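You operate a simulated robot arm through the tools that you are given. There is no shell and no other tool. Be economical: measure what you need, move in short steps, check, and stop when the job is done.

You are at the controls of a simulated two-armed robot. One attempt, no reset.

TASK
Put the silver gland on the tray of the red cart away in the inside of the black tray. Then switch the rocker switch on. Then take the green-to-black extension and put it on the waiting shelf. Keep to this order.
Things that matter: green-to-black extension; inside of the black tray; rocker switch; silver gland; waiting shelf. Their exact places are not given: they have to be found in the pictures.

Only the result counts: the job must be done as asked and must still hold three seconds after the hand-in. Knocking over, shifting, dropping, spilling or breaking anything else fails it.

THE ROBOT
Two 6-joint arms with three-finger grippers on one trunk, on a base that drives. Base frame: it is fixed to the floor where the robot stands at the start and does not move with it; the origin is under the middle of the robot, x ahead of it, y to its left, z up; the surface under the hand at the start is at about z = 800. Lengths are in mm, angles in rad, forces in N, time in s.
The left shoulder is at the start at [21, 170, 1497], the right one opposite. With the tool pointing down near the work surface each hand reaches from about 280 to 560 mm from the robot's upright axis, wherever it stands, measured 20 degrees to its own side. Places, roughly: green-to-black extension (4x4x4 cm) [700, 6300, 900]; inside of the black tray (26x20 cm) [580, 4720, 880]; rocker switch [2300, -100, 1400]; waiting shelf [1300, 6400, 1200]. Payload 2.2 kg a hand.
Tool frame (each hand has its own): the origin (TCP) lies between the finger pads and is the grasp point; the fingertips stand 25 mm ahead of it; z points along the fingers, y is the line along which they close. The gripper opens to 104 mm. The gripper's body begins 74 mm behind the TCP.
Orientation is that of the tool frame in the base frame, as [roll, pitch, yaw] about the fixed x, y, z axes, in that order (R = Rz(yaw) Ry(pitch) Rx(roll)). With the fingers straight down and closing along the base's y, the tool's x points along the base's -x, its y along +y and its z along -z.

THE INTERFACE
- The arms move only by the tool send_rows. It takes "left_increments", "right_increments" or both (then of equal length, played together; a hand with none holds still); each is a list of rows, each a list of 6 numbers: the shift along the tool's x, y, z in units of 500 mm (1.0 is 500 mm), then the turn, a rotation vector about the tool's x, y, z in units of 90 degrees (1.0 is 90 degrees). In form: [[x, y, z, wx, wy, wz], ...]. A call has 1 to 8 rows; each row is the pose to reach, as a shift and turn from the pose commanded when the call began, along the tool's axes at that moment. "left_claw" and "right_claw" are, for a hand that has rows, the closure, from 0 (fully open) to 1 (shut), set as the call begins (left out, the last holds). A call with a number of a shift or a turn outside -1 to 1 is refused whole. Rows are played at 5 a second. More than 50 mm and 0.15 rad between two rows, or a gripper value outside its range, and nothing of the call is played. Where a pose cannot be reached the arm comes as near as it can. A force on the tool above 40 N (or 10 N above the force at the start of the call, whichever is more), or a blocked arm, ends the call early, and 0.2 s more pass. Each finger halts on what it meets, pressing with about 24 N; the grip force reading is that of the motor and also rises with nothing between the fingers. The clock runs only during rows and for 0.2 s after the last one: add rows that repeat a pose to give the fingers time. It gives the time, the measured TCP pose, the force on the tool (base axes), the opening and the grip force at its end, in the units of the frame above (readings bear some noise), with the torque about the TCP (base axes, N m) and any sound that the robot's microphone picked up.
- Cameras (640 x 400 px; columns grow to the right, rows downward): "scene" is now at [151.9, 3.3, 1380.1]; the picture's right is [0.05, -1.00, 0.00], its down [-0.68, -0.03, -0.73] and it looks along [0.73, 0.04, -0.68] (base axes); focal length 260 px, centre (320, 200). "left" rides on the left gripper at [82, -3, -104] in its tool frame; the picture's right is [0.04, 1.00, 0.00], its down [-0.75, 0.03, -0.66] and it looks along [-0.66, 0.03, 0.75] (tool axes); focal length 256 px, centre (320, 200). "right" rides on the right gripper at [82, 3, -104] in its tool frame; the picture's right is [-0.04, 1.00, 0.00], its down [-0.75, -0.03, -0.66] and it looks along [-0.66, -0.03, 0.75] (tool axes); focal length 256 px, centre (320, 200).
- camera(camera): a new picture of that camera. It takes no simulated time.
- raise_lower(by): slides the trunk up (or, below 0, down) by that many mm; the arms and the scene camera ride with it, the base frame stays. It gives what a move gives, with no picture.
- base_move(legs): drives the robot by 1 to 6 legs, each [ahead, left, turn to the left] in mm, mm and rad, along the robot's own axes; the way and the turn of a leg run together, so that a leg with both is an arc; at most 1500 mm and 3.142 rad a leg. The arms and the cameras ride along, it lands a little off, and it stops where it bumps. It gives what a move gives.
- aim_head(pan, tilt): turns the head with the scene camera to pan (to the left, within 1.047 rad either way) and tilt (down, from -0.506 to 1.204), counted from straight ahead of the robot. It gives what a move gives.
- locate(camera, pixels): for up to 12 pixels [column, row] of the newest picture of that camera ("zoom" is the newest enlarged one), the place [x, y, z] in the base frame of the surface seen there, good to about 3 mm. It takes no simulated time.
- zoom(camera, box): a new picture of the part [left, top, right, bottom] of that camera's present view, enlarged. It takes no simulated time.
- sign_off(): hands the job in; it is judged then, once.

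Go step by step. Measure first, check grasps and placings, and put right what went wrong. The budget is 110 turns and 100 pictures, counting those below and the enlarged ones. Unless the task says otherwise, let go and move clear before handing in.

The tools are called after "Call:" as a command line: name --argument value ..., lists and objects as JSON in quotes. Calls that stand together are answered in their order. send_rows: Moves the arms, as the interface text tells. Its arguments: {"type":"object","properties":{"left_increments":{"type":"array","items":{"type":"array","items":{"type":"number"}}},"left_claw":{"type":"number"},"right_increments":{"type":"array","items":{"type":"array","items":{"type":"number"}}},"right_claw":{"type":"number"}},"required":[]} The other tools are called the same way: raise_lower (by) slides the trunk up or down; base_move (legs) drives the base; aim_head (pan, tilt) turns the head that bears the scene camera; camera (camera) takes a picture; locate (camera, pixels) gives the place of the surface under pixels of a picture; zoom (camera, box) takes an enlarged picture of a part of a camera's view; sign_off () hands the job in.

At the start:

```text
time: 0.0
left_tool_pos: [490.8, 181.2, 1089.3]
left_tool_rot: [3.141, 0.001, -3.141]
left_force: [-0.4, 0.2, 0.1]
left_wrist_torque: [-0.01, 0.0, 0.01]
left_grip_width: 103.8
left_finger_force: 0.1
right_tool_pos: [494.1, -171.7, 1085.5]
right_tool_rot: [-3.141, 0.0, 3.142]
right_force: [-0.5, -0.3, 1.4]
right_wrist_torque: [0.03, 0.03, 0.02]
right_grip_width: 103.9
right_finger_force: 0.1
trunk travel left (down, up): [-689.0, 52.0]
robot x, y, heading: [0.1, 1.9, 0.002]
head pan, tilt: [0.049, 0.75]
```

scene: 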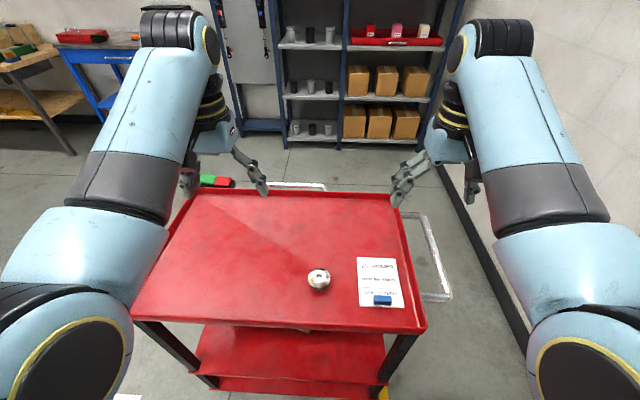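
right: 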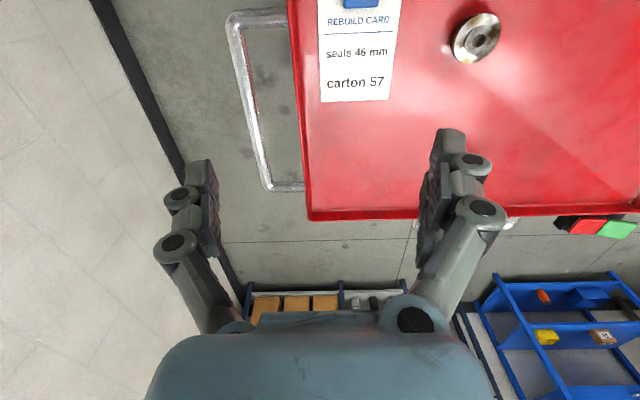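
left: 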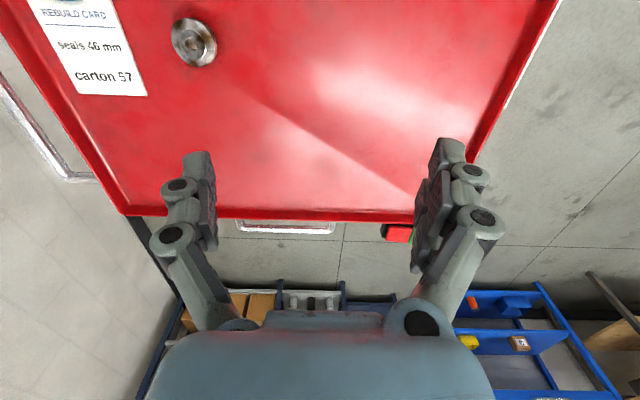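

The silver gland sits at scene pixel (319,278) on the red cart. I'll measure it and enlarge the view.

Call:
zoom --camera "scene" --box '[270, 240, 430, 340]'

Call:
locate --camera "scene" --pixels '[[319, 273], [319, 280], [309, 279], [330, 277], [319, 288], [300, 290], [383, 300], [150, 300], [420, 320], [200, 200]]'

Call:
zoom --camera "right" --box '[420, 0, 540, 75]'

```text
4.00 times, centred on (350, 290) of scene
```

zoom: 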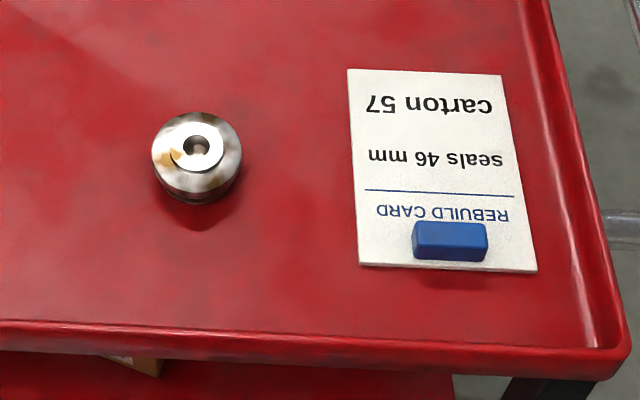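

```text
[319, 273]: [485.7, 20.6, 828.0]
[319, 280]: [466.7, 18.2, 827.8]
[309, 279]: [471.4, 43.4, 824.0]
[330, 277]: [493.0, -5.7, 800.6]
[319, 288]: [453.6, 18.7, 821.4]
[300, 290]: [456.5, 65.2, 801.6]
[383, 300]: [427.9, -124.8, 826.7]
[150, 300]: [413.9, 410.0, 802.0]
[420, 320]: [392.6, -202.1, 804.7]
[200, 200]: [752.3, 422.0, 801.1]
```

```text
5.33 times, centred on (480, 38) of right
```

zoom: 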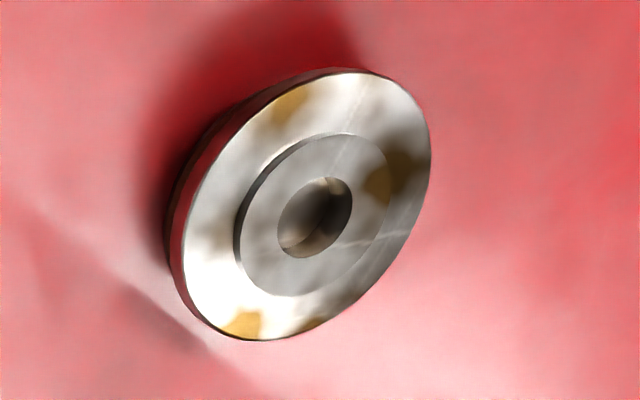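

The gland is about 52 mm wide, centred near (474, 18), with its top at 828. I'll bring the left hand over it and partway down, then measure again.

Call:
send_rows --left_increments '[[0.01, -0.08, 0.04, 0, 0, 0], [0.02, -0.16, 0.08, 0, 0, 0], [0.034, -0.24, 0.13, 0, 0, 0], [0.034, -0.326, 0.18, 0, 0, 0], [0.034, -0.326, 0.26, 0, 0, 0], [0.034, -0.326, 0.34, 0, 0, 0], [0.034, -0.326, 0.34, 0, 0, 0]]' --left_claw 0

Call:
camera --camera "left"

Call:
camera --camera "scene"

```text
time: 0.8
left_tool_pos: [506.8, 192.9, 1039.9]
left_tool_rot: [2.97, 0.048, -3.074]
left_force: [0.2, -0.2, -0.1]
left_wrist_torque: [0.03, 0.01, 0.01]
left_grip_width: 104.1
left_finger_force: 0.2
right_tool_pos: [495.8, -172.4, 1086.1]
right_tool_rot: [3.141, 0.002, 3.141]
right_force: [0.6, -1.0, 0.2]
right_wrist_torque: [0.02, -0.02, 0.0]
right_grip_width: 103.9
right_finger_force: 0.1
trunk travel left (down, up): [-689.0, 52.0]
robot x, y, heading: [-0.3, 0.6, -0.003]
head pan, tilt: [0.049, 0.75]
stopped in row 3 (left hand): the arm was blocked; the commanded pose is now the measured one
```

```text
94 pictures are left
```

left: 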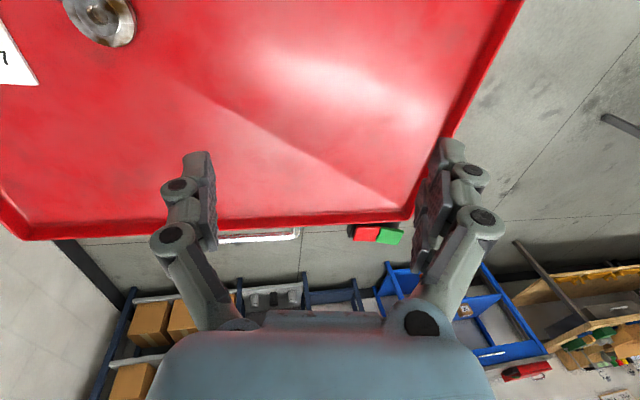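

```text
93 pictures are left
```

scene: 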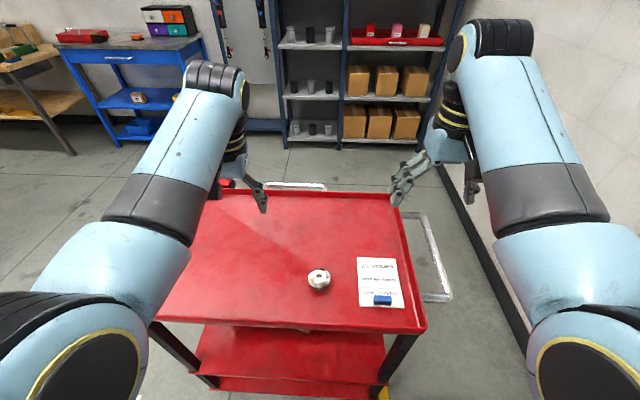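

The left arm blocked when reaching inward across the midline. I'll level the left hand again, then drive left so the gland falls in the right hand's natural zone.

Call:
send_rows --left_increments '[[0.01, 0.0, -0.04, 0.055, 0.015, 0.02], [0.02, 0.0, -0.08, 0.109, 0.03, 0.043], [0.02, 0, -0.1, 0.109, 0.03, 0.043]]'

Call:
base_move --legs '[[0, 190, 0]]'

Call:
camera --camera "right"

Call:
aim_head --pan 0.0 --tilt 0.75

Call:
camera --camera "scene"

```text
time: 1.6
left_tool_pos: [493.6, 181.8, 1088.2]
left_tool_rot: [-3.137, -0.008, -3.141]
left_force: [-0.9, -0.6, -0.4]
left_wrist_torque: [0.0, -0.04, -0.01]
left_grip_width: 103.8
left_finger_force: 0.1
right_tool_pos: [496.0, -172.3, 1084.4]
right_tool_rot: [-3.141, 0.001, -3.141]
right_force: [0.8, 0.2, -0.6]
right_wrist_torque: [0.0, 0.03, -0.02]
right_grip_width: 104.1
right_finger_force: 0.1
trunk travel left (down, up): [-689.0, 52.0]
robot x, y, heading: [-3.6, -4.3, 0.002]
head pan, tilt: [0.049, 0.75]
```

```text
time: 3.1
left_tool_pos: [492.4, 374.5, 1087.4]
left_tool_rot: [-3.139, -0.007, -3.137]
left_force: [-1.0, 0.0, -0.3]
left_wrist_torque: [-0.03, 0.02, 0.02]
left_grip_width: 104.1
left_finger_force: 0.0
right_tool_pos: [495.5, 20.5, 1083.8]
right_tool_rot: [3.141, -0.001, -3.137]
right_force: [0.3, 0.7, -0.3]
right_wrist_torque: [-0.01, 0.01, 0.0]
right_grip_width: 104.1
right_finger_force: 0.1
trunk travel left (down, up): [-689.0, 52.0]
robot x, y, heading: [-0.8, 188.0, -0.001]
head pan, tilt: [0.049, 0.75]
```

```text
92 pictures are left
```

right: 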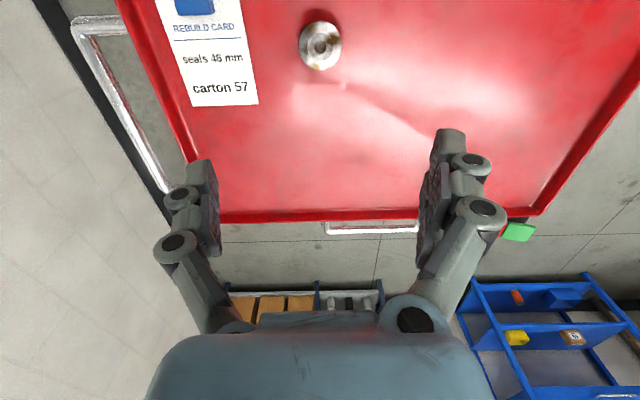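

```text
time: 3.7
left_tool_pos: [493.2, 374.8, 1086.9]
left_tool_rot: [-3.139, -0.004, -3.137]
left_force: [-0.2, -0.1, -0.9]
left_wrist_torque: [-0.01, -0.05, 0.0]
left_grip_width: 104.0
left_finger_force: 0.0
right_tool_pos: [494.8, 20.6, 1085.1]
right_tool_rot: [-3.141, 0.0, -3.138]
right_force: [0.3, 0.4, 0.0]
right_wrist_torque: [0.01, 0.0, 0.02]
right_grip_width: 104.2
right_finger_force: 0.2
trunk travel left (down, up): [-689.0, 52.0]
robot x, y, heading: [3.3, 189.8, 0.004]
head pan, tilt: [0.0, 0.75]
```

```text
91 pictures are left
```

scene: 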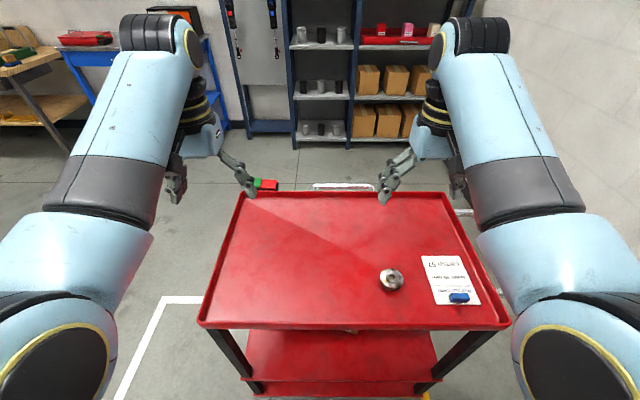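

The gland is now at right-camera pixel (320,46), right ahead of the right hand. I'll measure it from both cameras.

Call:
locate --camera "right" --pixels '[[320, 34], [320, 58], [308, 46], [332, 46], [302, 46], [338, 46]]'

Call:
locate --camera "scene" --pixels '[[391, 274], [391, 286], [384, 280], [398, 280]]'

```text
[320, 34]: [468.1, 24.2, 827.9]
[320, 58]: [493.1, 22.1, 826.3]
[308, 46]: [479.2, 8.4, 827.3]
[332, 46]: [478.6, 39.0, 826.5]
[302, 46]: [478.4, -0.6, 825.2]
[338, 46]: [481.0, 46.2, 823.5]
```

```text
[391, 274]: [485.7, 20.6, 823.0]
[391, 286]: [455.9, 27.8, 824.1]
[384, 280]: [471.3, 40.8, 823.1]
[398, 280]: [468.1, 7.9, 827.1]
```

Gland centre is about (476, 22), nearly under the right hand. I'll descend there in two steps.

Call:
send_rows --right_increments '[[0.02, 0.003, 0.09, 0, 0, 0], [0.038, 0.003, 0.18, 0, 0, 0], [0.038, 0.003, 0.27, 0, 0, 0], [0.038, 0.003, 0.36, 0, 0, 0], [0.038, 0.003, 0.4, 0, 0, 0], [0.038, 0.003, 0.4, 0, 0, 0]]' --right_claw 0

Call:
camera --camera "right"

```text
time: 5.1
left_tool_pos: [493.2, 374.2, 1087.7]
left_tool_rot: [-3.138, -0.006, -3.136]
left_force: [0.0, 0.8, 0.0]
left_wrist_torque: [-0.02, 0.0, 0.0]
left_grip_width: 104.2
left_finger_force: 0.1
right_tool_pos: [478.4, 21.1, 883.7]
right_tool_rot: [3.141, -0.001, -3.139]
right_force: [-0.7, -0.2, -0.5]
right_wrist_torque: [-0.02, 0.0, -0.02]
right_grip_width: 104.2
right_finger_force: 0.1
trunk travel left (down, up): [-689.0, 52.0]
robot x, y, heading: [-2.4, 192.9, 0.006]
head pan, tilt: [0.0, 0.75]
```

```text
90 pictures are left
```

right: 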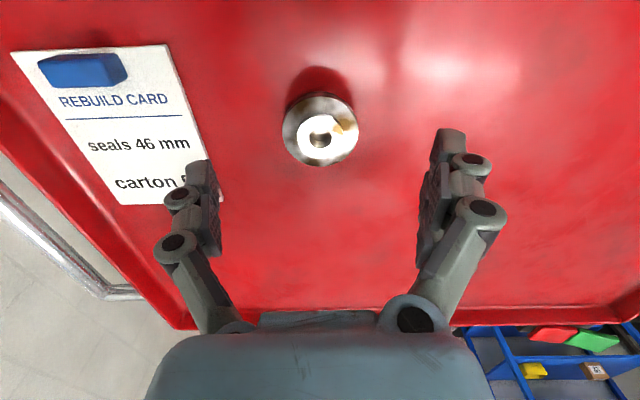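

The gland is centred between the fingers at (320,130). I'll lower the last 57 mm and close.

Call:
send_rows --right_increments '[[0.003, 0.002, 0.06, 0, 0, 0], [0.003, 0.002, 0.114, 0, 0, 0], [0.003, 0.002, 0.114, 0, 0, 0]]'

Call:
send_rows --right_increments '[[0, 0, 0, 0, 0, 0], [0, 0, 0, 0, 0, 0], [0, 0, 0, 0, 0, 0], [0, 0, 0, 0, 0, 0]]' --right_claw 0.8

Call:
camera --camera "right"

```text
time: 5.9
left_tool_pos: [492.7, 374.3, 1088.5]
left_tool_rot: [-3.138, -0.007, -3.137]
left_force: [0.2, 0.1, -0.1]
left_wrist_torque: [-0.01, 0.0, 0.0]
left_grip_width: 104.1
left_finger_force: 0.1
right_tool_pos: [475.7, 24.2, 825.6]
right_tool_rot: [-3.141, -0.001, -3.14]
right_force: [0.7, -0.2, 0.4]
right_wrist_torque: [-0.01, -0.01, 0.0]
right_grip_width: 103.9
right_finger_force: 0.1
trunk travel left (down, up): [-689.0, 52.0]
robot x, y, heading: [-0.5, 191.7, 0.002]
head pan, tilt: [0.0, 0.75]
```

```text
time: 6.9
left_tool_pos: [494.0, 374.3, 1088.3]
left_tool_rot: [-3.138, -0.005, -3.135]
left_force: [-1.6, -0.1, -0.7]
left_wrist_torque: [0.0, -0.03, -0.01]
left_grip_width: 104.0
left_finger_force: 0.1
right_tool_pos: [476.6, 23.1, 826.1]
right_tool_rot: [3.14, -0.001, -3.139]
right_force: [-0.4, 0.0, 0.0]
right_wrist_torque: [-0.03, 0.01, -0.01]
right_grip_width: 50.7
right_finger_force: 24.0
trunk travel left (down, up): [-689.0, 52.0]
robot x, y, heading: [-0.2, 189.3, 0.007]
head pan, tilt: [0.0, 0.75]
```

```text
89 pictures are left
```

right: 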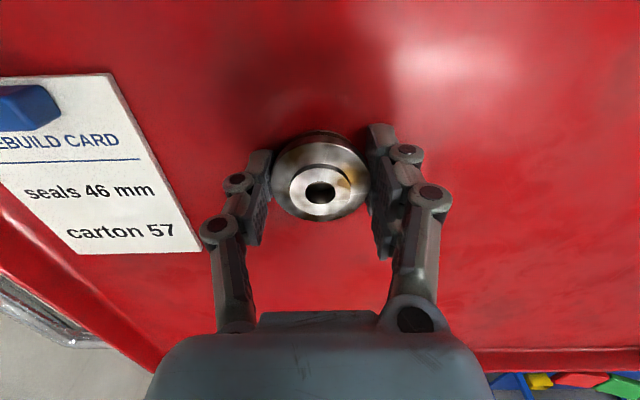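

Gripped at 50.7 mm. I'll lift it back up, then look left with the head toward the black tray.

Call:
send_rows --right_increments '[[0, 0, -0.08, 0, 0, 0], [0, 0, -0.17, 0, 0, 0], [0, 0, -0.26, 0, 0, 0], [0, 0, -0.35, 0, 0, 0], [0, 0, -0.44, 0, 0, 0], [0, 0, -0.52, 0, 0, 0], [0, 0, -0.52, 0, 0, 0]]'

Call:
aim_head --pan 1.04 --tilt 0.3

Call:
camera --camera "scene"

Call:
camera --camera "right"

```text
time: 8.5
left_tool_pos: [493.2, 375.3, 1088.0]
left_tool_rot: [-3.138, -0.005, -3.136]
left_force: [0.0, -0.1, -0.1]
left_wrist_torque: [0.01, -0.03, -0.01]
left_grip_width: 103.8
left_finger_force: 0.0
right_tool_pos: [472.7, 15.0, 1091.4]
right_tool_rot: [-3.13, 0.001, 3.138]
right_force: [0.4, -0.2, 0.3]
right_wrist_torque: [0.01, -0.01, 0.02]
right_grip_width: 20.9
right_finger_force: 0.0
trunk travel left (down, up): [-689.0, 52.0]
robot x, y, heading: [3.5, 188.7, 0.002]
head pan, tilt: [0.0, 0.75]
```

```text
time: 9.8
left_tool_pos: [493.1, 373.8, 1087.9]
left_tool_rot: [-3.137, -0.005, -3.138]
left_force: [-0.5, 0.8, 0.2]
left_wrist_torque: [0.02, -0.01, -0.01]
left_grip_width: 103.7
left_finger_force: 0.1
right_tool_pos: [474.5, 15.1, 1091.0]
right_tool_rot: [-3.129, 0.002, 3.141]
right_force: [-0.5, 0.2, -0.3]
right_wrist_torque: [0.02, -0.02, -0.03]
right_grip_width: 20.7
right_finger_force: 0.1
trunk travel left (down, up): [-689.0, 52.0]
robot x, y, heading: [-3.8, 190.4, 0.003]
head pan, tilt: [1.04, 0.3]
```

```text
88 pictures are left
```

scene: 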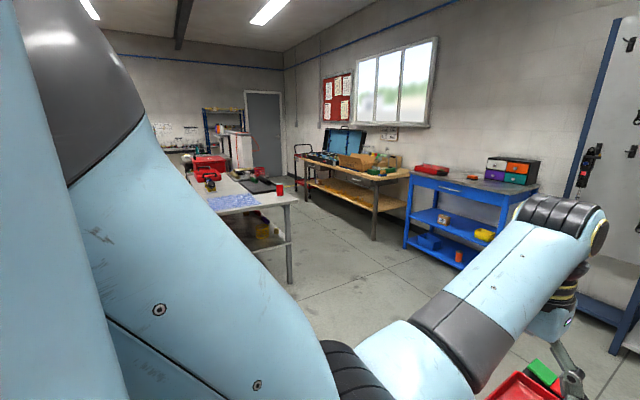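

```text
87 pictures are left
```

right: 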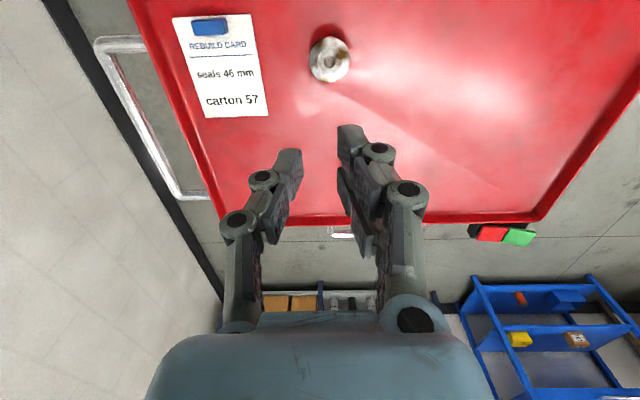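

The grip slipped: the opening is 20.8 mm and the gland is still on the cart at (330,60). I'll examine its shape before trying again.

Call:
zoom --camera "right" --box '[290, 25, 370, 75]'

Call:
locate --camera "right" --pixels '[[330, 45], [330, 60], [331, 75], [313, 60], [347, 60], [332, 62], [360, 80]]'

Call:
aim_head --pan -0.2 --tilt 0.9

Call:
zoom --camera "scene" --box '[270, 180, 350, 230]'

```text
8.00 times, centred on (330, 50) of right
```

zoom: 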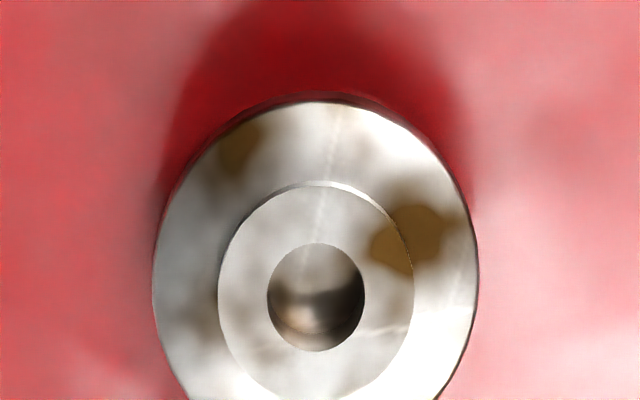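

```text
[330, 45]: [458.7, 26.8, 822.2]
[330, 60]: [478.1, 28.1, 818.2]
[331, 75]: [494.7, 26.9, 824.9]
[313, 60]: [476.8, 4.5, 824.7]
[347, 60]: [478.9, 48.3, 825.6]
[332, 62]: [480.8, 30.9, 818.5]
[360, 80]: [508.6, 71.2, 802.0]
```

```text
time: 11.3
left_tool_pos: [493.1, 374.9, 1087.2]
left_tool_rot: [-3.137, -0.005, -3.137]
left_force: [0.7, 0.5, 0.5]
left_wrist_torque: [0.01, 0.04, 0.03]
left_grip_width: 104.3
left_finger_force: 0.0
right_tool_pos: [475.0, 15.4, 1090.7]
right_tool_rot: [-3.129, 0.001, 3.14]
right_force: [0.3, -0.7, -0.2]
right_wrist_torque: [-0.03, 0.0, 0.0]
right_grip_width: 20.8
right_finger_force: 0.1
trunk travel left (down, up): [-689.0, 52.0]
robot x, y, heading: [1.8, 186.6, 0.002]
head pan, tilt: [-0.201, 0.901]
```

```text
8.00 times, centred on (310, 205) of scene
```

zoom: 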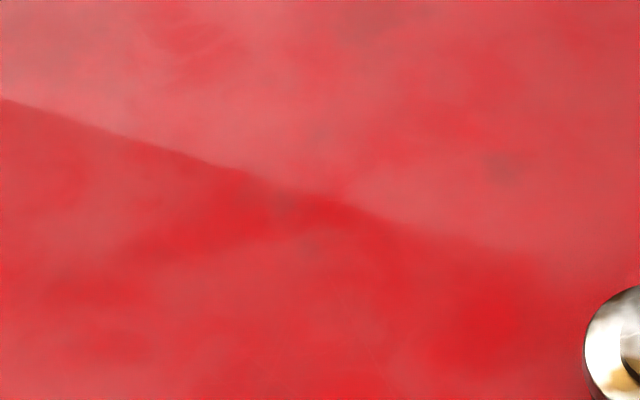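

The gland is upright at about (477, 27). I'll go back down over it, close fully and lift slowly.

Call:
send_rows --right_increments '[[-0.002, 0.02, 0.08, -0.007, 0, 0], [-0.004, 0.023, 0.17, -0.007, 0, 0], [-0.004, 0.023, 0.26, -0.007, 0, 0], [-0.004, 0.023, 0.35, -0.007, 0, 0], [-0.004, 0.023, 0.4, -0.007, 0, 0], [-0.004, 0.023, 0.4, -0.007, 0, 0]]' --right_claw 0

Call:
camera --camera "right"

Call:
locate --camera "right" --pixels '[[320, 110], [320, 150], [295, 130], [345, 130]]'

```text
time: 12.7
left_tool_pos: [492.8, 374.4, 1087.8]
left_tool_rot: [-3.139, -0.005, -3.137]
left_force: [0.2, 0.6, -0.3]
left_wrist_torque: [-0.01, 0.02, -0.04]
left_grip_width: 104.0
left_finger_force: 0.1
right_tool_pos: [474.6, 35.9, 887.1]
right_tool_rot: [3.129, -0.001, -3.137]
right_force: [-0.2, 0.6, 0.5]
right_wrist_torque: [0.0, -0.02, -0.01]
right_grip_width: 104.0
right_finger_force: 0.1
trunk travel left (down, up): [-689.0, 52.0]
robot x, y, heading: [-0.6, 190.7, 0.007]
head pan, tilt: [-0.201, 0.901]
```

```text
84 pictures are left
```

right: 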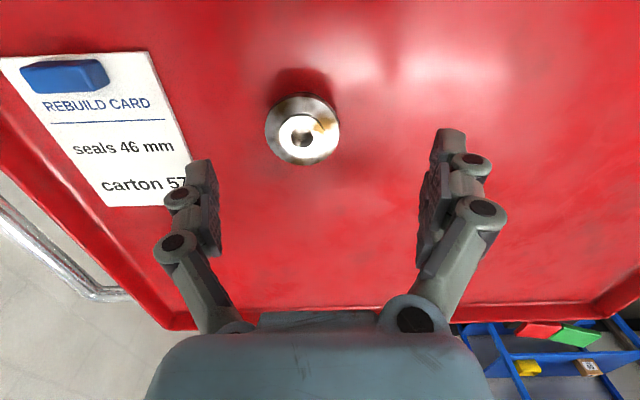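

```text
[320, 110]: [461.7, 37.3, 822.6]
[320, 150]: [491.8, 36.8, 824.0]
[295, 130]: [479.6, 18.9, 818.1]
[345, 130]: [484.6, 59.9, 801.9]
```

The gland centre (302,130) is about 12 mm off the finger midline, at y≈24. I'll correct that, lower, and close fully.

Call:
send_rows --right_increments '[[0, -0.022, 0.03, 0.007, 0, 0], [-0.003, -0.022, 0.08, 0.007, 0, 0], [-0.003, -0.022, 0.124, 0.007, 0, 0], [-0.003, -0.022, 0.124, 0.007, 0, 0]]'

Call:
send_rows --right_increments '[[0, 0, 0, 0, 0, 0], [0, 0, 0, 0, 0, 0], [0, 0, 0, 0, 0, 0], [0, 0, 0, 0, 0, 0], [0, 0, 0, 0, 0, 0], [0, 0, 0, 0, 0, 0]]' --right_claw 1

Call:
zoom --camera "right" --box '[200, 100, 440, 250]'

```text
time: 13.7
left_tool_pos: [492.9, 375.0, 1086.9]
left_tool_rot: [-3.138, -0.007, -3.137]
left_force: [0.3, 1.0, 0.2]
left_wrist_torque: [0.01, 0.02, 0.06]
left_grip_width: 104.0
left_finger_force: 0.0
right_tool_pos: [476.4, 25.6, 826.6]
right_tool_rot: [3.14, -0.001, -3.138]
right_force: [-0.3, -0.9, 0.2]
right_wrist_torque: [0.02, -0.02, -0.02]
right_grip_width: 104.0
right_finger_force: 0.1
trunk travel left (down, up): [-689.0, 52.0]
robot x, y, heading: [-3.9, 193.2, 0.008]
head pan, tilt: [-0.201, 0.901]
```

```text
time: 15.1
left_tool_pos: [493.0, 373.5, 1088.1]
left_tool_rot: [-3.137, -0.007, -3.137]
left_force: [0.3, 0.3, 0.0]
left_wrist_torque: [0.01, 0.02, -0.01]
left_grip_width: 104.2
left_finger_force: 0.0
right_tool_pos: [477.0, 24.5, 826.1]
right_tool_rot: [3.141, 0.0, -3.137]
right_force: [-0.5, -0.4, 1.9]
right_wrist_torque: [-0.04, 0.04, -0.01]
right_grip_width: 50.8
right_finger_force: 24.2
trunk travel left (down, up): [-689.0, 52.0]
robot x, y, heading: [-1.1, 191.9, 0.002]
head pan, tilt: [-0.201, 0.901]
```

```text
2.67 times, centred on (320, 175) of right
```

zoom: 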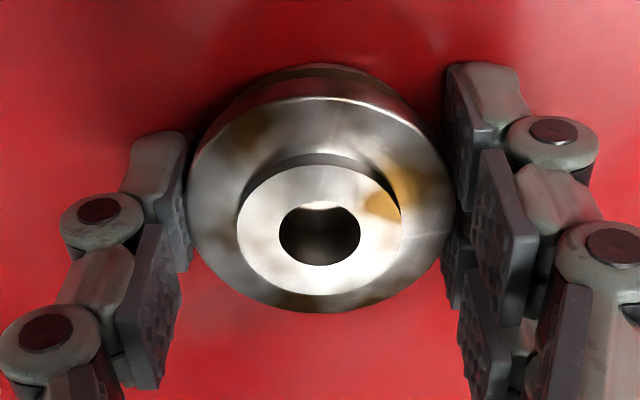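

The pads meet the gland on both sides at 50.8 mm with 24 N. I'll lift slowly this time.

Call:
send_rows --right_increments '[[0, 0, -0.004, 0, 0, 0], [0, 0, -0.01, 0, 0, 0], [0, 0, -0.018, 0, 0, 0], [0, 0, -0.028, 0, 0, 0], [0, 0, -0.04, 0, 0, 0], [0, 0, -0.055, 0, 0, 0], [0, 0, -0.07, 0, 0, 0], [0, 0, -0.07, 0, 0, 0]]'

Call:
camera --camera "right"

```text
time: 16.9
left_tool_pos: [492.4, 374.6, 1087.4]
left_tool_rot: [-3.14, -0.007, -3.136]
left_force: [0.4, -0.6, -0.7]
left_wrist_torque: [-0.02, 0.0, -0.02]
left_grip_width: 104.2
left_finger_force: 0.1
right_tool_pos: [478.7, 25.1, 861.0]
right_tool_rot: [3.141, -0.001, -3.139]
right_force: [-0.1, -0.9, -1.1]
right_wrist_torque: [-0.02, -0.02, 0.0]
right_grip_width: 50.9
right_finger_force: 24.0
trunk travel left (down, up): [-689.0, 52.0]
robot x, y, heading: [2.7, 188.7, 0.004]
head pan, tilt: [-0.201, 0.901]
```

```text
82 pictures are left
```

right: 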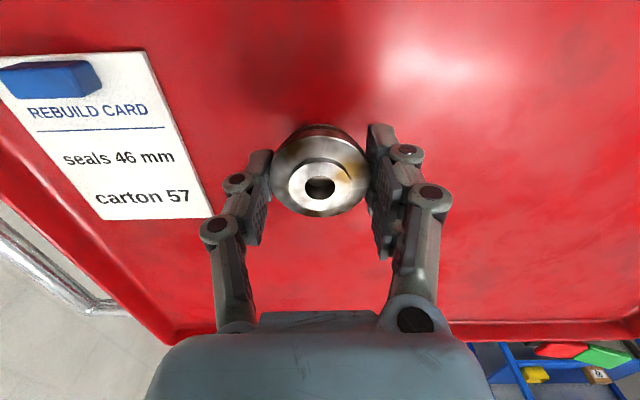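

It holds at 50.9 mm with the gland clear of the tray. I'll keep lifting gently.

Call:
send_rows --right_increments '[[0, 0, -0.01, 0, 0, 0], [0, 0, -0.028, 0, 0, 0], [0, 0, -0.05, 0, 0, 0], [0, 0, -0.075, 0, 0, 0], [0, 0, -0.1, 0, 0, 0], [0, 0, -0.125, 0, 0, 0], [0, 0, -0.145, 0, 0, 0], [0, 0, -0.155, 0, 0, 0]]'

Call:
send_rows --right_increments '[[0, 0, -0.01, 0, 0, 0], [0, 0, -0.028, 0, 0, 0], [0, 0, -0.05, 0, 0, 0], [0, 0, -0.075, 0, 0, 0], [0, 0, -0.1, 0, 0, 0], [0, 0, -0.125, 0, 0, 0], [0, 0, -0.145, 0, 0, 0], [0, 0, -0.155, 0, 0, 0]]'

Call:
aim_head --pan 1.04 --tilt 0.2

Call:
zoom --camera "scene" --box '[130, 70, 450, 270]'

Call:
locate --camera "zoom" --pixels '[[255, 240], [150, 280], [320, 310], [480, 230]]'

```text
time: 18.7
left_tool_pos: [493.1, 374.8, 1088.1]
left_tool_rot: [-3.139, -0.006, -3.137]
left_force: [1.2, 0.3, 0.1]
left_wrist_torque: [0.0, -0.01, -0.02]
left_grip_width: 103.9
left_finger_force: 0.1
right_tool_pos: [478.4, 24.2, 939.9]
right_tool_rot: [3.142, 0.001, -3.139]
right_force: [0.0, 0.5, -1.2]
right_wrist_torque: [-0.04, -0.02, 0.0]
right_grip_width: 51.1
right_finger_force: 23.6
trunk travel left (down, up): [-689.0, 52.0]
robot x, y, heading: [-1.3, 191.2, 0.005]
head pan, tilt: [-0.201, 0.901]
```

```text
time: 20.5
left_tool_pos: [493.4, 374.9, 1088.4]
left_tool_rot: [-3.139, -0.006, -3.137]
left_force: [0.5, 0.1, -0.2]
left_wrist_torque: [0.02, -0.02, 0.02]
left_grip_width: 103.9
left_finger_force: 0.0
right_tool_pos: [479.2, 22.2, 1016.7]
right_tool_rot: [-3.14, 0.0, -3.138]
right_force: [-0.8, 0.4, -0.6]
right_wrist_torque: [0.0, -0.01, 0.05]
right_grip_width: 50.9
right_finger_force: 23.3
trunk travel left (down, up): [-689.0, 52.0]
robot x, y, heading: [3.2, 191.3, 0.003]
head pan, tilt: [-0.201, 0.901]
```

```text
time: 21.9
left_tool_pos: [493.2, 374.8, 1086.2]
left_tool_rot: [-3.138, -0.004, -3.136]
left_force: [-0.9, 0.6, 0.5]
left_wrist_torque: [0.0, 0.0, 0.02]
left_grip_width: 104.0
left_finger_force: 0.1
right_tool_pos: [478.8, 24.2, 1015.7]
right_tool_rot: [-3.141, 0.0, -3.138]
right_force: [0.6, -0.5, -0.2]
right_wrist_torque: [0.05, 0.03, 0.01]
right_grip_width: 50.8
right_finger_force: 23.9
trunk travel left (down, up): [-689.0, 52.0]
robot x, y, heading: [-0.3, 191.2, 0.007]
head pan, tilt: [1.04, 0.201]
```

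```text
2.00 times, centred on (290, 170) of scene
```

zoom: 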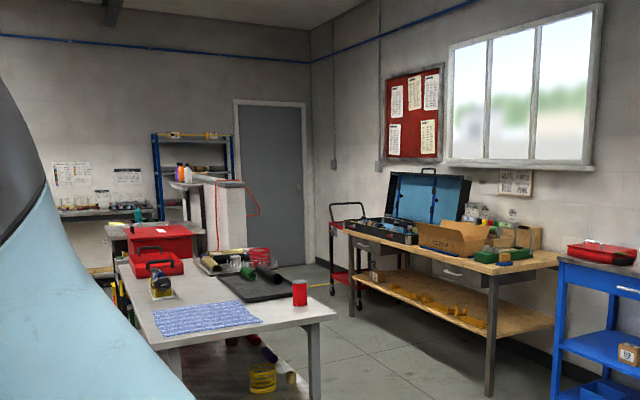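

```text
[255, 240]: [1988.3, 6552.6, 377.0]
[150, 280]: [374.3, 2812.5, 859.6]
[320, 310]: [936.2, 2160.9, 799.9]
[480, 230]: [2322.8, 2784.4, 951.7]
```

A white table lies to the left, with a dark mat or tray on it at zoom (265,283). I'll locate more points.

Call:
locate --camera "zoom" --pixels '[[225, 275], [280, 275], [265, 300], [265, 285], [320, 310], [160, 340], [220, 265], [300, 290], [245, 205], [160, 240], [120, 270], [300, 200]]'

Call:
zoom --camera "scene" --box '[170, 130, 330, 230]'

```text
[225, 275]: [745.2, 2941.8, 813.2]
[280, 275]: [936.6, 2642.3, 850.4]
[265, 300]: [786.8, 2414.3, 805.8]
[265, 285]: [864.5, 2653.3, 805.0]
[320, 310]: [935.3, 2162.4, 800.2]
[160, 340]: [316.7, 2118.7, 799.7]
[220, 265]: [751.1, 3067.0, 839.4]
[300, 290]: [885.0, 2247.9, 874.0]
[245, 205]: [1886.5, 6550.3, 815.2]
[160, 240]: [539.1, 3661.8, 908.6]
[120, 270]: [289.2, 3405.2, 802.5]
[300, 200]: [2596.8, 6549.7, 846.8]
```

```text
4.00 times, centred on (250, 180) of scene
```

zoom: 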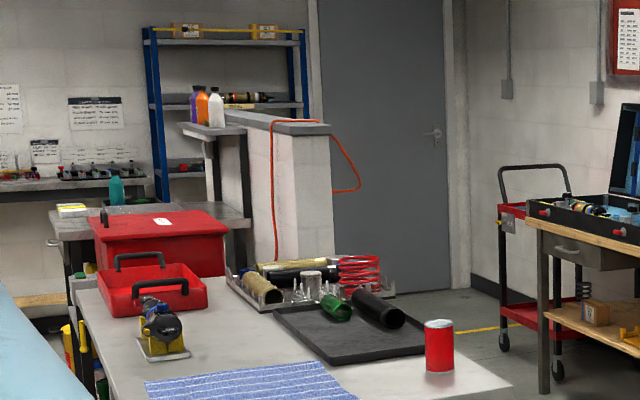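

The workbench here spans y≈2100–3700, and the bench I want lies farther on. I'll back off from the cart slightly, turn left to face +y, check the grip and look.

Call:
base_move --legs '[[-150, 0, 0], [0, 0, 0.8], [0, 0, 0.77]]'

Call:
aim_head --pan 0 --tilt 0.3

Call:
camera --camera "scene"

```text
time: 27.3
left_tool_pos: [-326.8, 685.1, 1087.4]
left_tool_rot: [-3.138, -0.005, -1.573]
left_force: [-0.7, 0.0, 0.3]
left_wrist_torque: [0.02, 0.01, -0.02]
left_grip_width: 103.9
left_finger_force: 0.1
right_tool_pos: [24.2, 669.2, 1016.9]
right_tool_rot: [-3.141, 0.001, -1.576]
right_force: [0.6, 0.1, 0.2]
right_wrist_torque: [0.01, -0.03, 0.01]
right_grip_width: 50.9
right_finger_force: 23.5
trunk travel left (down, up): [-689.0, 52.0]
robot x, y, heading: [-147.2, 189.5, 1.564]
head pan, tilt: [1.04, 0.201]
```

```text
time: 28.6
left_tool_pos: [-326.6, 686.0, 1087.6]
left_tool_rot: [-3.139, -0.006, -1.574]
left_force: [0.2, -0.3, 0.0]
left_wrist_torque: [-0.04, -0.01, 0.0]
left_grip_width: 104.0
left_finger_force: 0.1
right_tool_pos: [23.8, 669.1, 1016.3]
right_tool_rot: [-3.14, 0.0, -1.575]
right_force: [-0.2, -0.5, -1.3]
right_wrist_torque: [0.01, 0.0, -0.01]
right_grip_width: 51.0
right_finger_force: 24.3
trunk travel left (down, up): [-689.0, 52.0]
robot x, y, heading: [-147.2, 190.9, 1.562]
head pan, tilt: [0.0, 0.3]
```

```text
79 pictures are left
```

scene: 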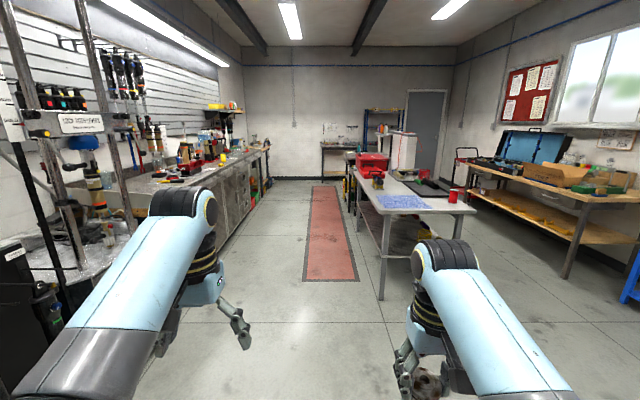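

The gland is still held at 51 mm. A clear aisle runs ahead with a red floor strip between the left bench and the table, so I'll measure its limits.

Call:
locate --camera "scene" --pixels '[[308, 278], [358, 278], [312, 187], [340, 187], [178, 240], [228, 180], [381, 212], [345, 158], [372, 163], [362, 178], [250, 200], [265, 160]]'

Call:
zoom --camera "scene" --box '[290, 110, 450, 210]'

```text
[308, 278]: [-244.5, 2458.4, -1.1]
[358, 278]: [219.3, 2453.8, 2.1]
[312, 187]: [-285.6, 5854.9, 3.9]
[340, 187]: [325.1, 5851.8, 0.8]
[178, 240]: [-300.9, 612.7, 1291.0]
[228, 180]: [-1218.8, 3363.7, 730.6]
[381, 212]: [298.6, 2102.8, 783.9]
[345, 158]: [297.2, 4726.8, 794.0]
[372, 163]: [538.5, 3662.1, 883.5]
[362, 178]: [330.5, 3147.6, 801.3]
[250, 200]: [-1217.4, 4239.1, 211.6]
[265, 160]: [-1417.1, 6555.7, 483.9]
```

```text
4.00 times, centred on (370, 160) of scene
```

zoom: 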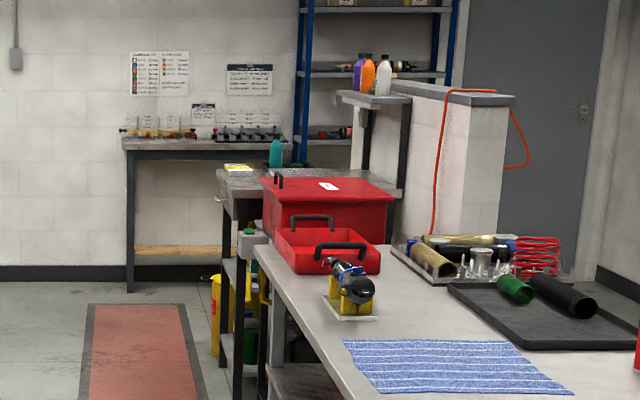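

The aisle spans x≈-1200 to 300. I'll sidestep left a little and drive up to y≈4100, then look to the right.

Call:
base_move --legs '[[0, 200, 0.008], [1300, 0, 0], [1300, 0, 0], [1300, 0, 0]]'

Call:
aim_head --pan -0.7 --tilt 0.45

Call:
camera --camera "scene"

```text
time: 48.7
left_tool_pos: [-496.3, 4602.3, 1087.2]
left_tool_rot: [-3.137, -0.006, -1.61]
left_force: [0.7, -0.1, 0.4]
left_wrist_torque: [-0.01, 0.02, 0.02]
left_grip_width: 104.3
left_finger_force: 0.1
right_tool_pos: [-147.7, 4573.7, 1016.6]
right_tool_rot: [3.141, 0.001, -1.611]
right_force: [-0.5, 0.5, -0.8]
right_wrist_torque: [0.0, 0.01, 0.02]
right_grip_width: 51.0
right_finger_force: 24.1
trunk travel left (down, up): [-689.0, 52.0]
robot x, y, heading: [-333.4, 4101.8, 1.529]
head pan, tilt: [0.0, 0.3]
```

```text
time: 49.7
left_tool_pos: [-496.5, 4602.2, 1087.5]
left_tool_rot: [-3.138, -0.005, -1.608]
left_force: [-0.1, -0.6, 0.3]
left_wrist_torque: [0.0, 0.0, -0.02]
left_grip_width: 104.0
left_finger_force: 0.1
right_tool_pos: [-146.5, 4572.8, 1016.5]
right_tool_rot: [3.141, 0.0, -1.614]
right_force: [-0.3, 0.6, -1.4]
right_wrist_torque: [0.0, 0.02, 0.01]
right_grip_width: 51.2
right_finger_force: 24.2
trunk travel left (down, up): [-689.0, 52.0]
robot x, y, heading: [-334.2, 4102.2, 1.532]
head pan, tilt: [-0.7, 0.45]
```

```text
77 pictures are left
```

scene: 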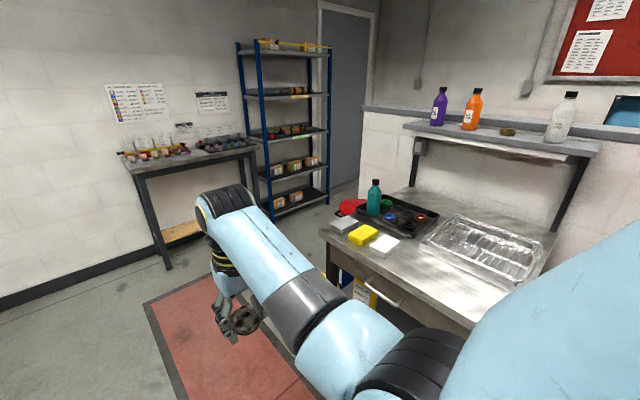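

The small bench holds a black tray near pixel (395,212) with things in it. I'll zoom and measure.

Call:
zoom --camera "scene" --box '[320, 170, 480, 270]'

Call:
locate --camera "zoom" --pixels '[[140, 180], [215, 110], [470, 180], [390, 250], [300, 210], [360, 160], [400, 220], [250, 190], [60, 210], [170, 260], [600, 250], [220, 330]]'

Call:
zoom --camera "scene" --box '[90, 70, 350, 232]'

```text
4.00 times, centred on (400, 220) of scene
```

zoom: 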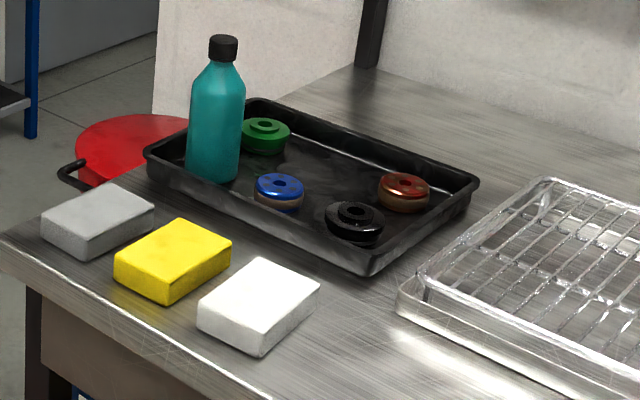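

```text
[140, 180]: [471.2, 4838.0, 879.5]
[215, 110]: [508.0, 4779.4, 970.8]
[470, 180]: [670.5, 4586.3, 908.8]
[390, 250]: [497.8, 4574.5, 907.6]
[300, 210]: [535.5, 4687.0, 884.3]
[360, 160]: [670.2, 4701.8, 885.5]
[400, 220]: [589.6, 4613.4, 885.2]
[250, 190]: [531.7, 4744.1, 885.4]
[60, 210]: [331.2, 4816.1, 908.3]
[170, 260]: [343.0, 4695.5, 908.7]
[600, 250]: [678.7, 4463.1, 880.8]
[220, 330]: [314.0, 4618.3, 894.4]
```

```text
2.46 times, centred on (220, 151) of scene
```

zoom: 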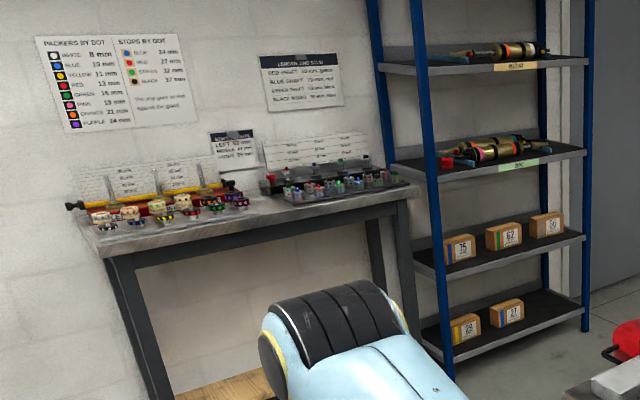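

The black tray spans about x 480–680, y 4580–4840, with floor at 885 and rim at 908. It holds coloured seals and a bottle. I'll check the nearby obstacles, raise the trunk and turn to face the bench.

Call:
locate --camera "scene" --pixels '[[350, 203], [340, 210], [365, 203], [336, 212], [500, 142], [410, 127], [330, 265], [382, 295], [335, 300], [355, 290]]'

Call:
raise_lower --by 50

Call:
base_move --legs '[[0, 0, -0.77], [0, 0, -0.77]]'

Call:
aim_head --pan 0.75 --tilt 0.6

Call:
camera --camera "scene"

```text
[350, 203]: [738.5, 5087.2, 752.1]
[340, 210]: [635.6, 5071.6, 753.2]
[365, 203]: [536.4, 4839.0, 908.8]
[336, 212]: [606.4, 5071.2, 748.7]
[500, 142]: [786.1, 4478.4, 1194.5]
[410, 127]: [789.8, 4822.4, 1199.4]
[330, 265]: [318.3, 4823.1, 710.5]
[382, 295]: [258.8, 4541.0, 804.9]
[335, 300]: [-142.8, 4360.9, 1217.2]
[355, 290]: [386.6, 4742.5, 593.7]
```

```text
time: 50.6
left_tool_pos: [-496.9, 4602.0, 1137.3]
left_tool_rot: [-3.139, -0.007, -1.61]
left_force: [0.4, 0.0, -0.3]
left_wrist_torque: [-0.01, -0.02, 0.0]
left_grip_width: 104.1
left_finger_force: 0.0
right_tool_pos: [-147.2, 4573.4, 1066.4]
right_tool_rot: [-3.14, -0.001, -1.611]
right_force: [0.2, 0.3, -0.2]
right_wrist_torque: [0.01, 0.0, 0.01]
right_grip_width: 51.1
right_finger_force: 24.5
trunk travel left (down, up): [-739.0, 2.0]
robot x, y, heading: [-333.9, 4098.6, 1.529]
head pan, tilt: [-0.7, 0.45]
```

```text
time: 55.1
left_tool_pos: [161.0, 4273.8, 1137.3]
left_tool_rot: [-3.138, -0.005, 3.125]
left_force: [-1.3, -0.1, 0.3]
left_wrist_torque: [0.02, -0.04, -0.02]
left_grip_width: 104.0
left_finger_force: 0.1
right_tool_pos: [140.3, 3923.9, 1066.6]
right_tool_rot: [3.14, -0.001, 3.125]
right_force: [0.0, -0.8, 0.3]
right_wrist_torque: [-0.03, 0.0, 0.01]
right_grip_width: 50.7
right_finger_force: 23.9
trunk travel left (down, up): [-739.0, 2.0]
robot x, y, heading: [-334.2, 4101.7, -0.016]
head pan, tilt: [-0.7, 0.45]
```

```text
time: 56.7
left_tool_pos: [161.2, 4274.7, 1137.6]
left_tool_rot: [-3.137, -0.008, 3.127]
left_force: [-0.2, -0.3, 0.0]
left_wrist_torque: [0.0, 0.0, 0.0]
left_grip_width: 104.1
left_finger_force: 0.0
right_tool_pos: [140.4, 3922.6, 1066.8]
right_tool_rot: [3.14, 0.001, 3.124]
right_force: [-0.6, -0.2, -0.9]
right_wrist_torque: [0.01, 0.01, -0.03]
right_grip_width: 50.7
right_finger_force: 23.9
trunk travel left (down, up): [-739.0, 2.0]
robot x, y, heading: [-334.8, 4103.0, -0.019]
head pan, tilt: [0.75, 0.6]
```

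```text
74 pictures are left
```

scene: 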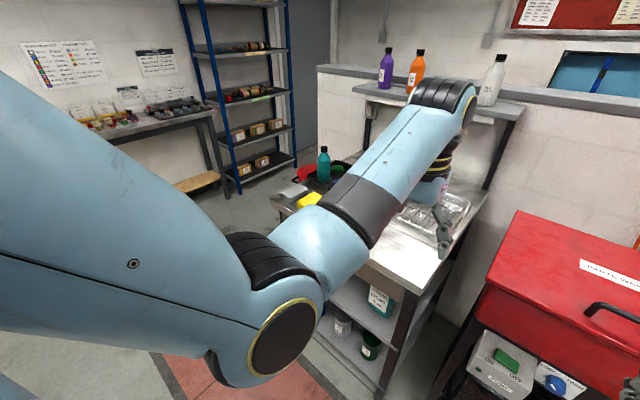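

Grip is still good. I'll slide left along the aisle to line the right hand up with the tray, then look at it from above with the wrist camera.

Call:
base_move --legs '[[0, 780, 0.016], [200, 0, 0]]'

Call:
aim_head --pan -0.1 --tilt 1.1

Call:
camera --camera "scene"

Call:
camera --camera "right"

```text
time: 62.1
left_tool_pos: [365.3, 5064.6, 1137.9]
left_tool_rot: [-3.14, -0.007, -3.133]
left_force: [-0.3, 0.0, -0.1]
left_wrist_torque: [0.02, 0.02, 0.02]
left_grip_width: 103.9
left_finger_force: 0.1
right_tool_pos: [352.7, 4712.9, 1066.2]
right_tool_rot: [-3.141, 0.0, -3.135]
right_force: [0.0, 0.6, -0.1]
right_wrist_torque: [-0.02, 0.01, -0.02]
right_grip_width: 50.7
right_finger_force: 23.8
trunk travel left (down, up): [-739.0, 2.0]
robot x, y, heading: [-126.0, 4878.8, 0.008]
head pan, tilt: [0.75, 0.6]
```

```text
time: 63.2
left_tool_pos: [363.5, 5064.0, 1137.6]
left_tool_rot: [-3.139, -0.009, -3.135]
left_force: [-0.1, 0.5, 0.1]
left_wrist_torque: [-0.01, 0.01, -0.01]
left_grip_width: 103.7
left_finger_force: 0.1
right_tool_pos: [352.3, 4713.6, 1066.1]
right_tool_rot: [3.141, 0.0, -3.135]
right_force: [1.0, 0.8, -1.3]
right_wrist_torque: [-0.03, 0.01, 0.0]
right_grip_width: 51.2
right_finger_force: 23.6
trunk travel left (down, up): [-739.0, 2.0]
robot x, y, heading: [-126.9, 4881.3, 0.009]
head pan, tilt: [-0.099, 1.1]
```

```text
73 pictures are left
```

scene: 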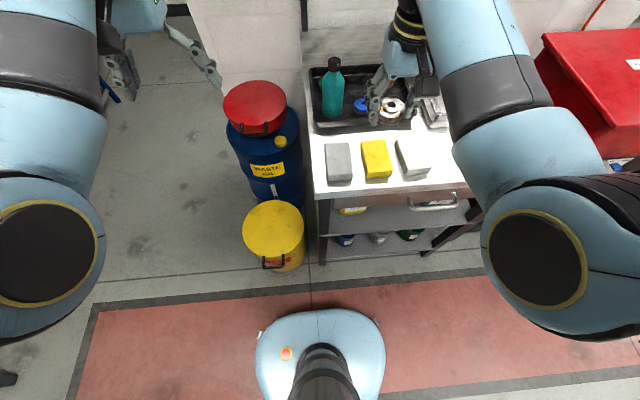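

```text
72 pictures are left
```

right: 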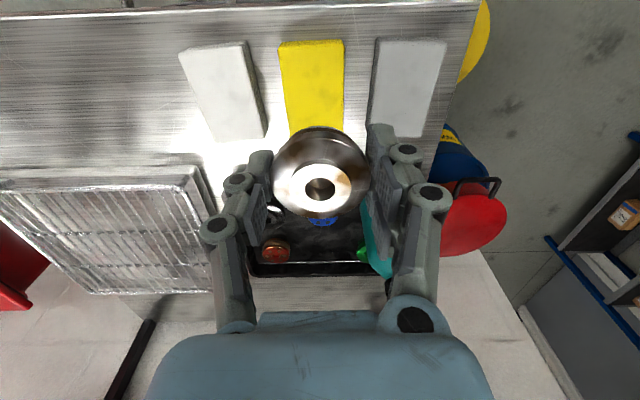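

I can see my own base at (320,315), the bench edge and a yellow bin at (275,235). I'll measure the clearances and tray contents.

Call:
locate --camera "scene" --pixels '[[320, 311], [380, 340], [260, 340], [275, 262], [245, 240], [304, 250], [322, 205], [400, 195], [318, 250], [440, 250]]'

Call:
zoom --camera "scene" --box '[296, 50, 456, 150]'

Call:
locate --camera "zoom" --pixels '[[70, 90], [80, 300], [180, 300], [190, 160], [230, 110], [260, 240], [290, 290], [450, 280], [270, 330], [250, 150], [220, 280], [200, 230]]'

```text
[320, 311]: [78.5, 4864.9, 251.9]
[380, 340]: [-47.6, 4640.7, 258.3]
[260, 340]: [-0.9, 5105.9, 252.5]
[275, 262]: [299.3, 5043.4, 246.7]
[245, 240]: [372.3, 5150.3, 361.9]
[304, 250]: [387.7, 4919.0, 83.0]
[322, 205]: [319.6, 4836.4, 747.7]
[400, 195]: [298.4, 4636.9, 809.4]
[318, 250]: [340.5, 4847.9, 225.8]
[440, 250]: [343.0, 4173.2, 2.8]
```

```text
4.00 times, centred on (376, 100) of scene
```

zoom: 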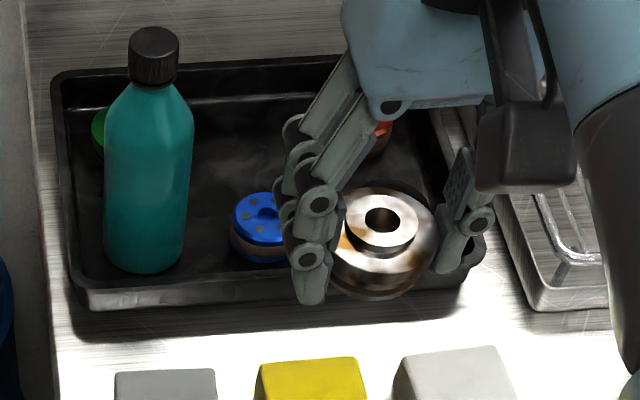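

```text
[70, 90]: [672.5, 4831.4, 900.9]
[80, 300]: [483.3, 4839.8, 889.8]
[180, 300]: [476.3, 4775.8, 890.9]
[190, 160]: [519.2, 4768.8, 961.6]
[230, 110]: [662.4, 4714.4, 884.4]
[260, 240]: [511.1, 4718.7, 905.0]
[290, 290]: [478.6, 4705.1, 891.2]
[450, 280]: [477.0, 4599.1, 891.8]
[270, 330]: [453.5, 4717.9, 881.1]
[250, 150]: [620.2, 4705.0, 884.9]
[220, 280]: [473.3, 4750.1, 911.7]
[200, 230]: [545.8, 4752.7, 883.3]
```

My base front is 205 mm ahead of its axis, and the bench front and yellow bin are at x≈298. I can go forward 160 mm safely, then view the tray directly.

Call:
base_move --legs '[[160, 0, -0.008]]'

Call:
camera --camera "right"

Call:
camera --camera "scene"

Call:
camera --camera "left"

```text
time: 64.7
left_tool_pos: [525.4, 5064.6, 1136.5]
left_tool_rot: [-3.137, -0.007, -3.136]
left_force: [-0.3, 0.4, -0.2]
left_wrist_torque: [-0.03, 0.0, -0.01]
left_grip_width: 104.2
left_finger_force: 0.0
right_tool_pos: [511.9, 4713.6, 1066.8]
right_tool_rot: [-3.141, 0.001, -3.138]
right_force: [-0.2, 0.1, -0.9]
right_wrist_torque: [0.0, 0.0, 0.01]
right_grip_width: 50.9
right_finger_force: 24.3
trunk travel left (down, up): [-739.0, 2.0]
robot x, y, heading: [35.9, 4880.3, 0.001]
head pan, tilt: [-0.099, 1.1]
```

```text
70 pictures are left
```

right: 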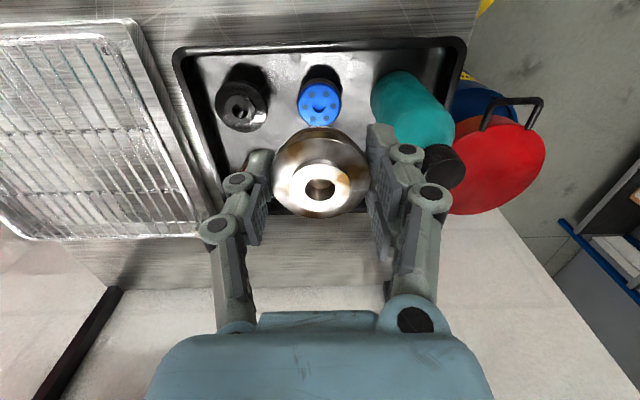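

```text
69 pictures are left
```

scene: 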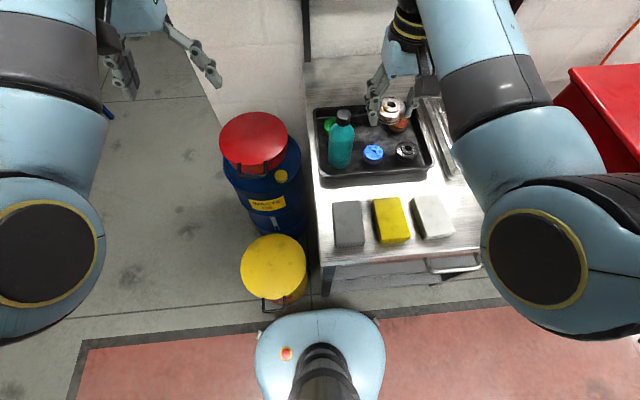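

```text
68 pictures are left
```

left: 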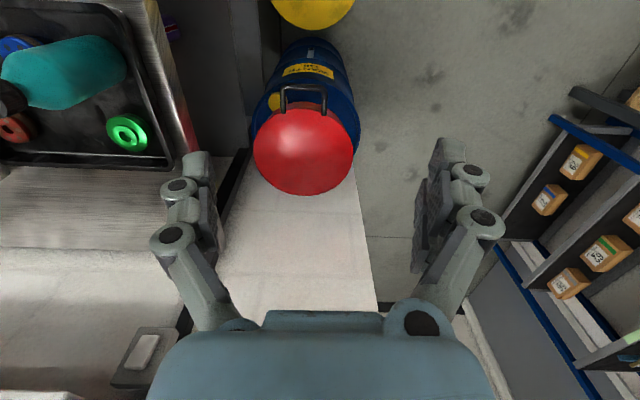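

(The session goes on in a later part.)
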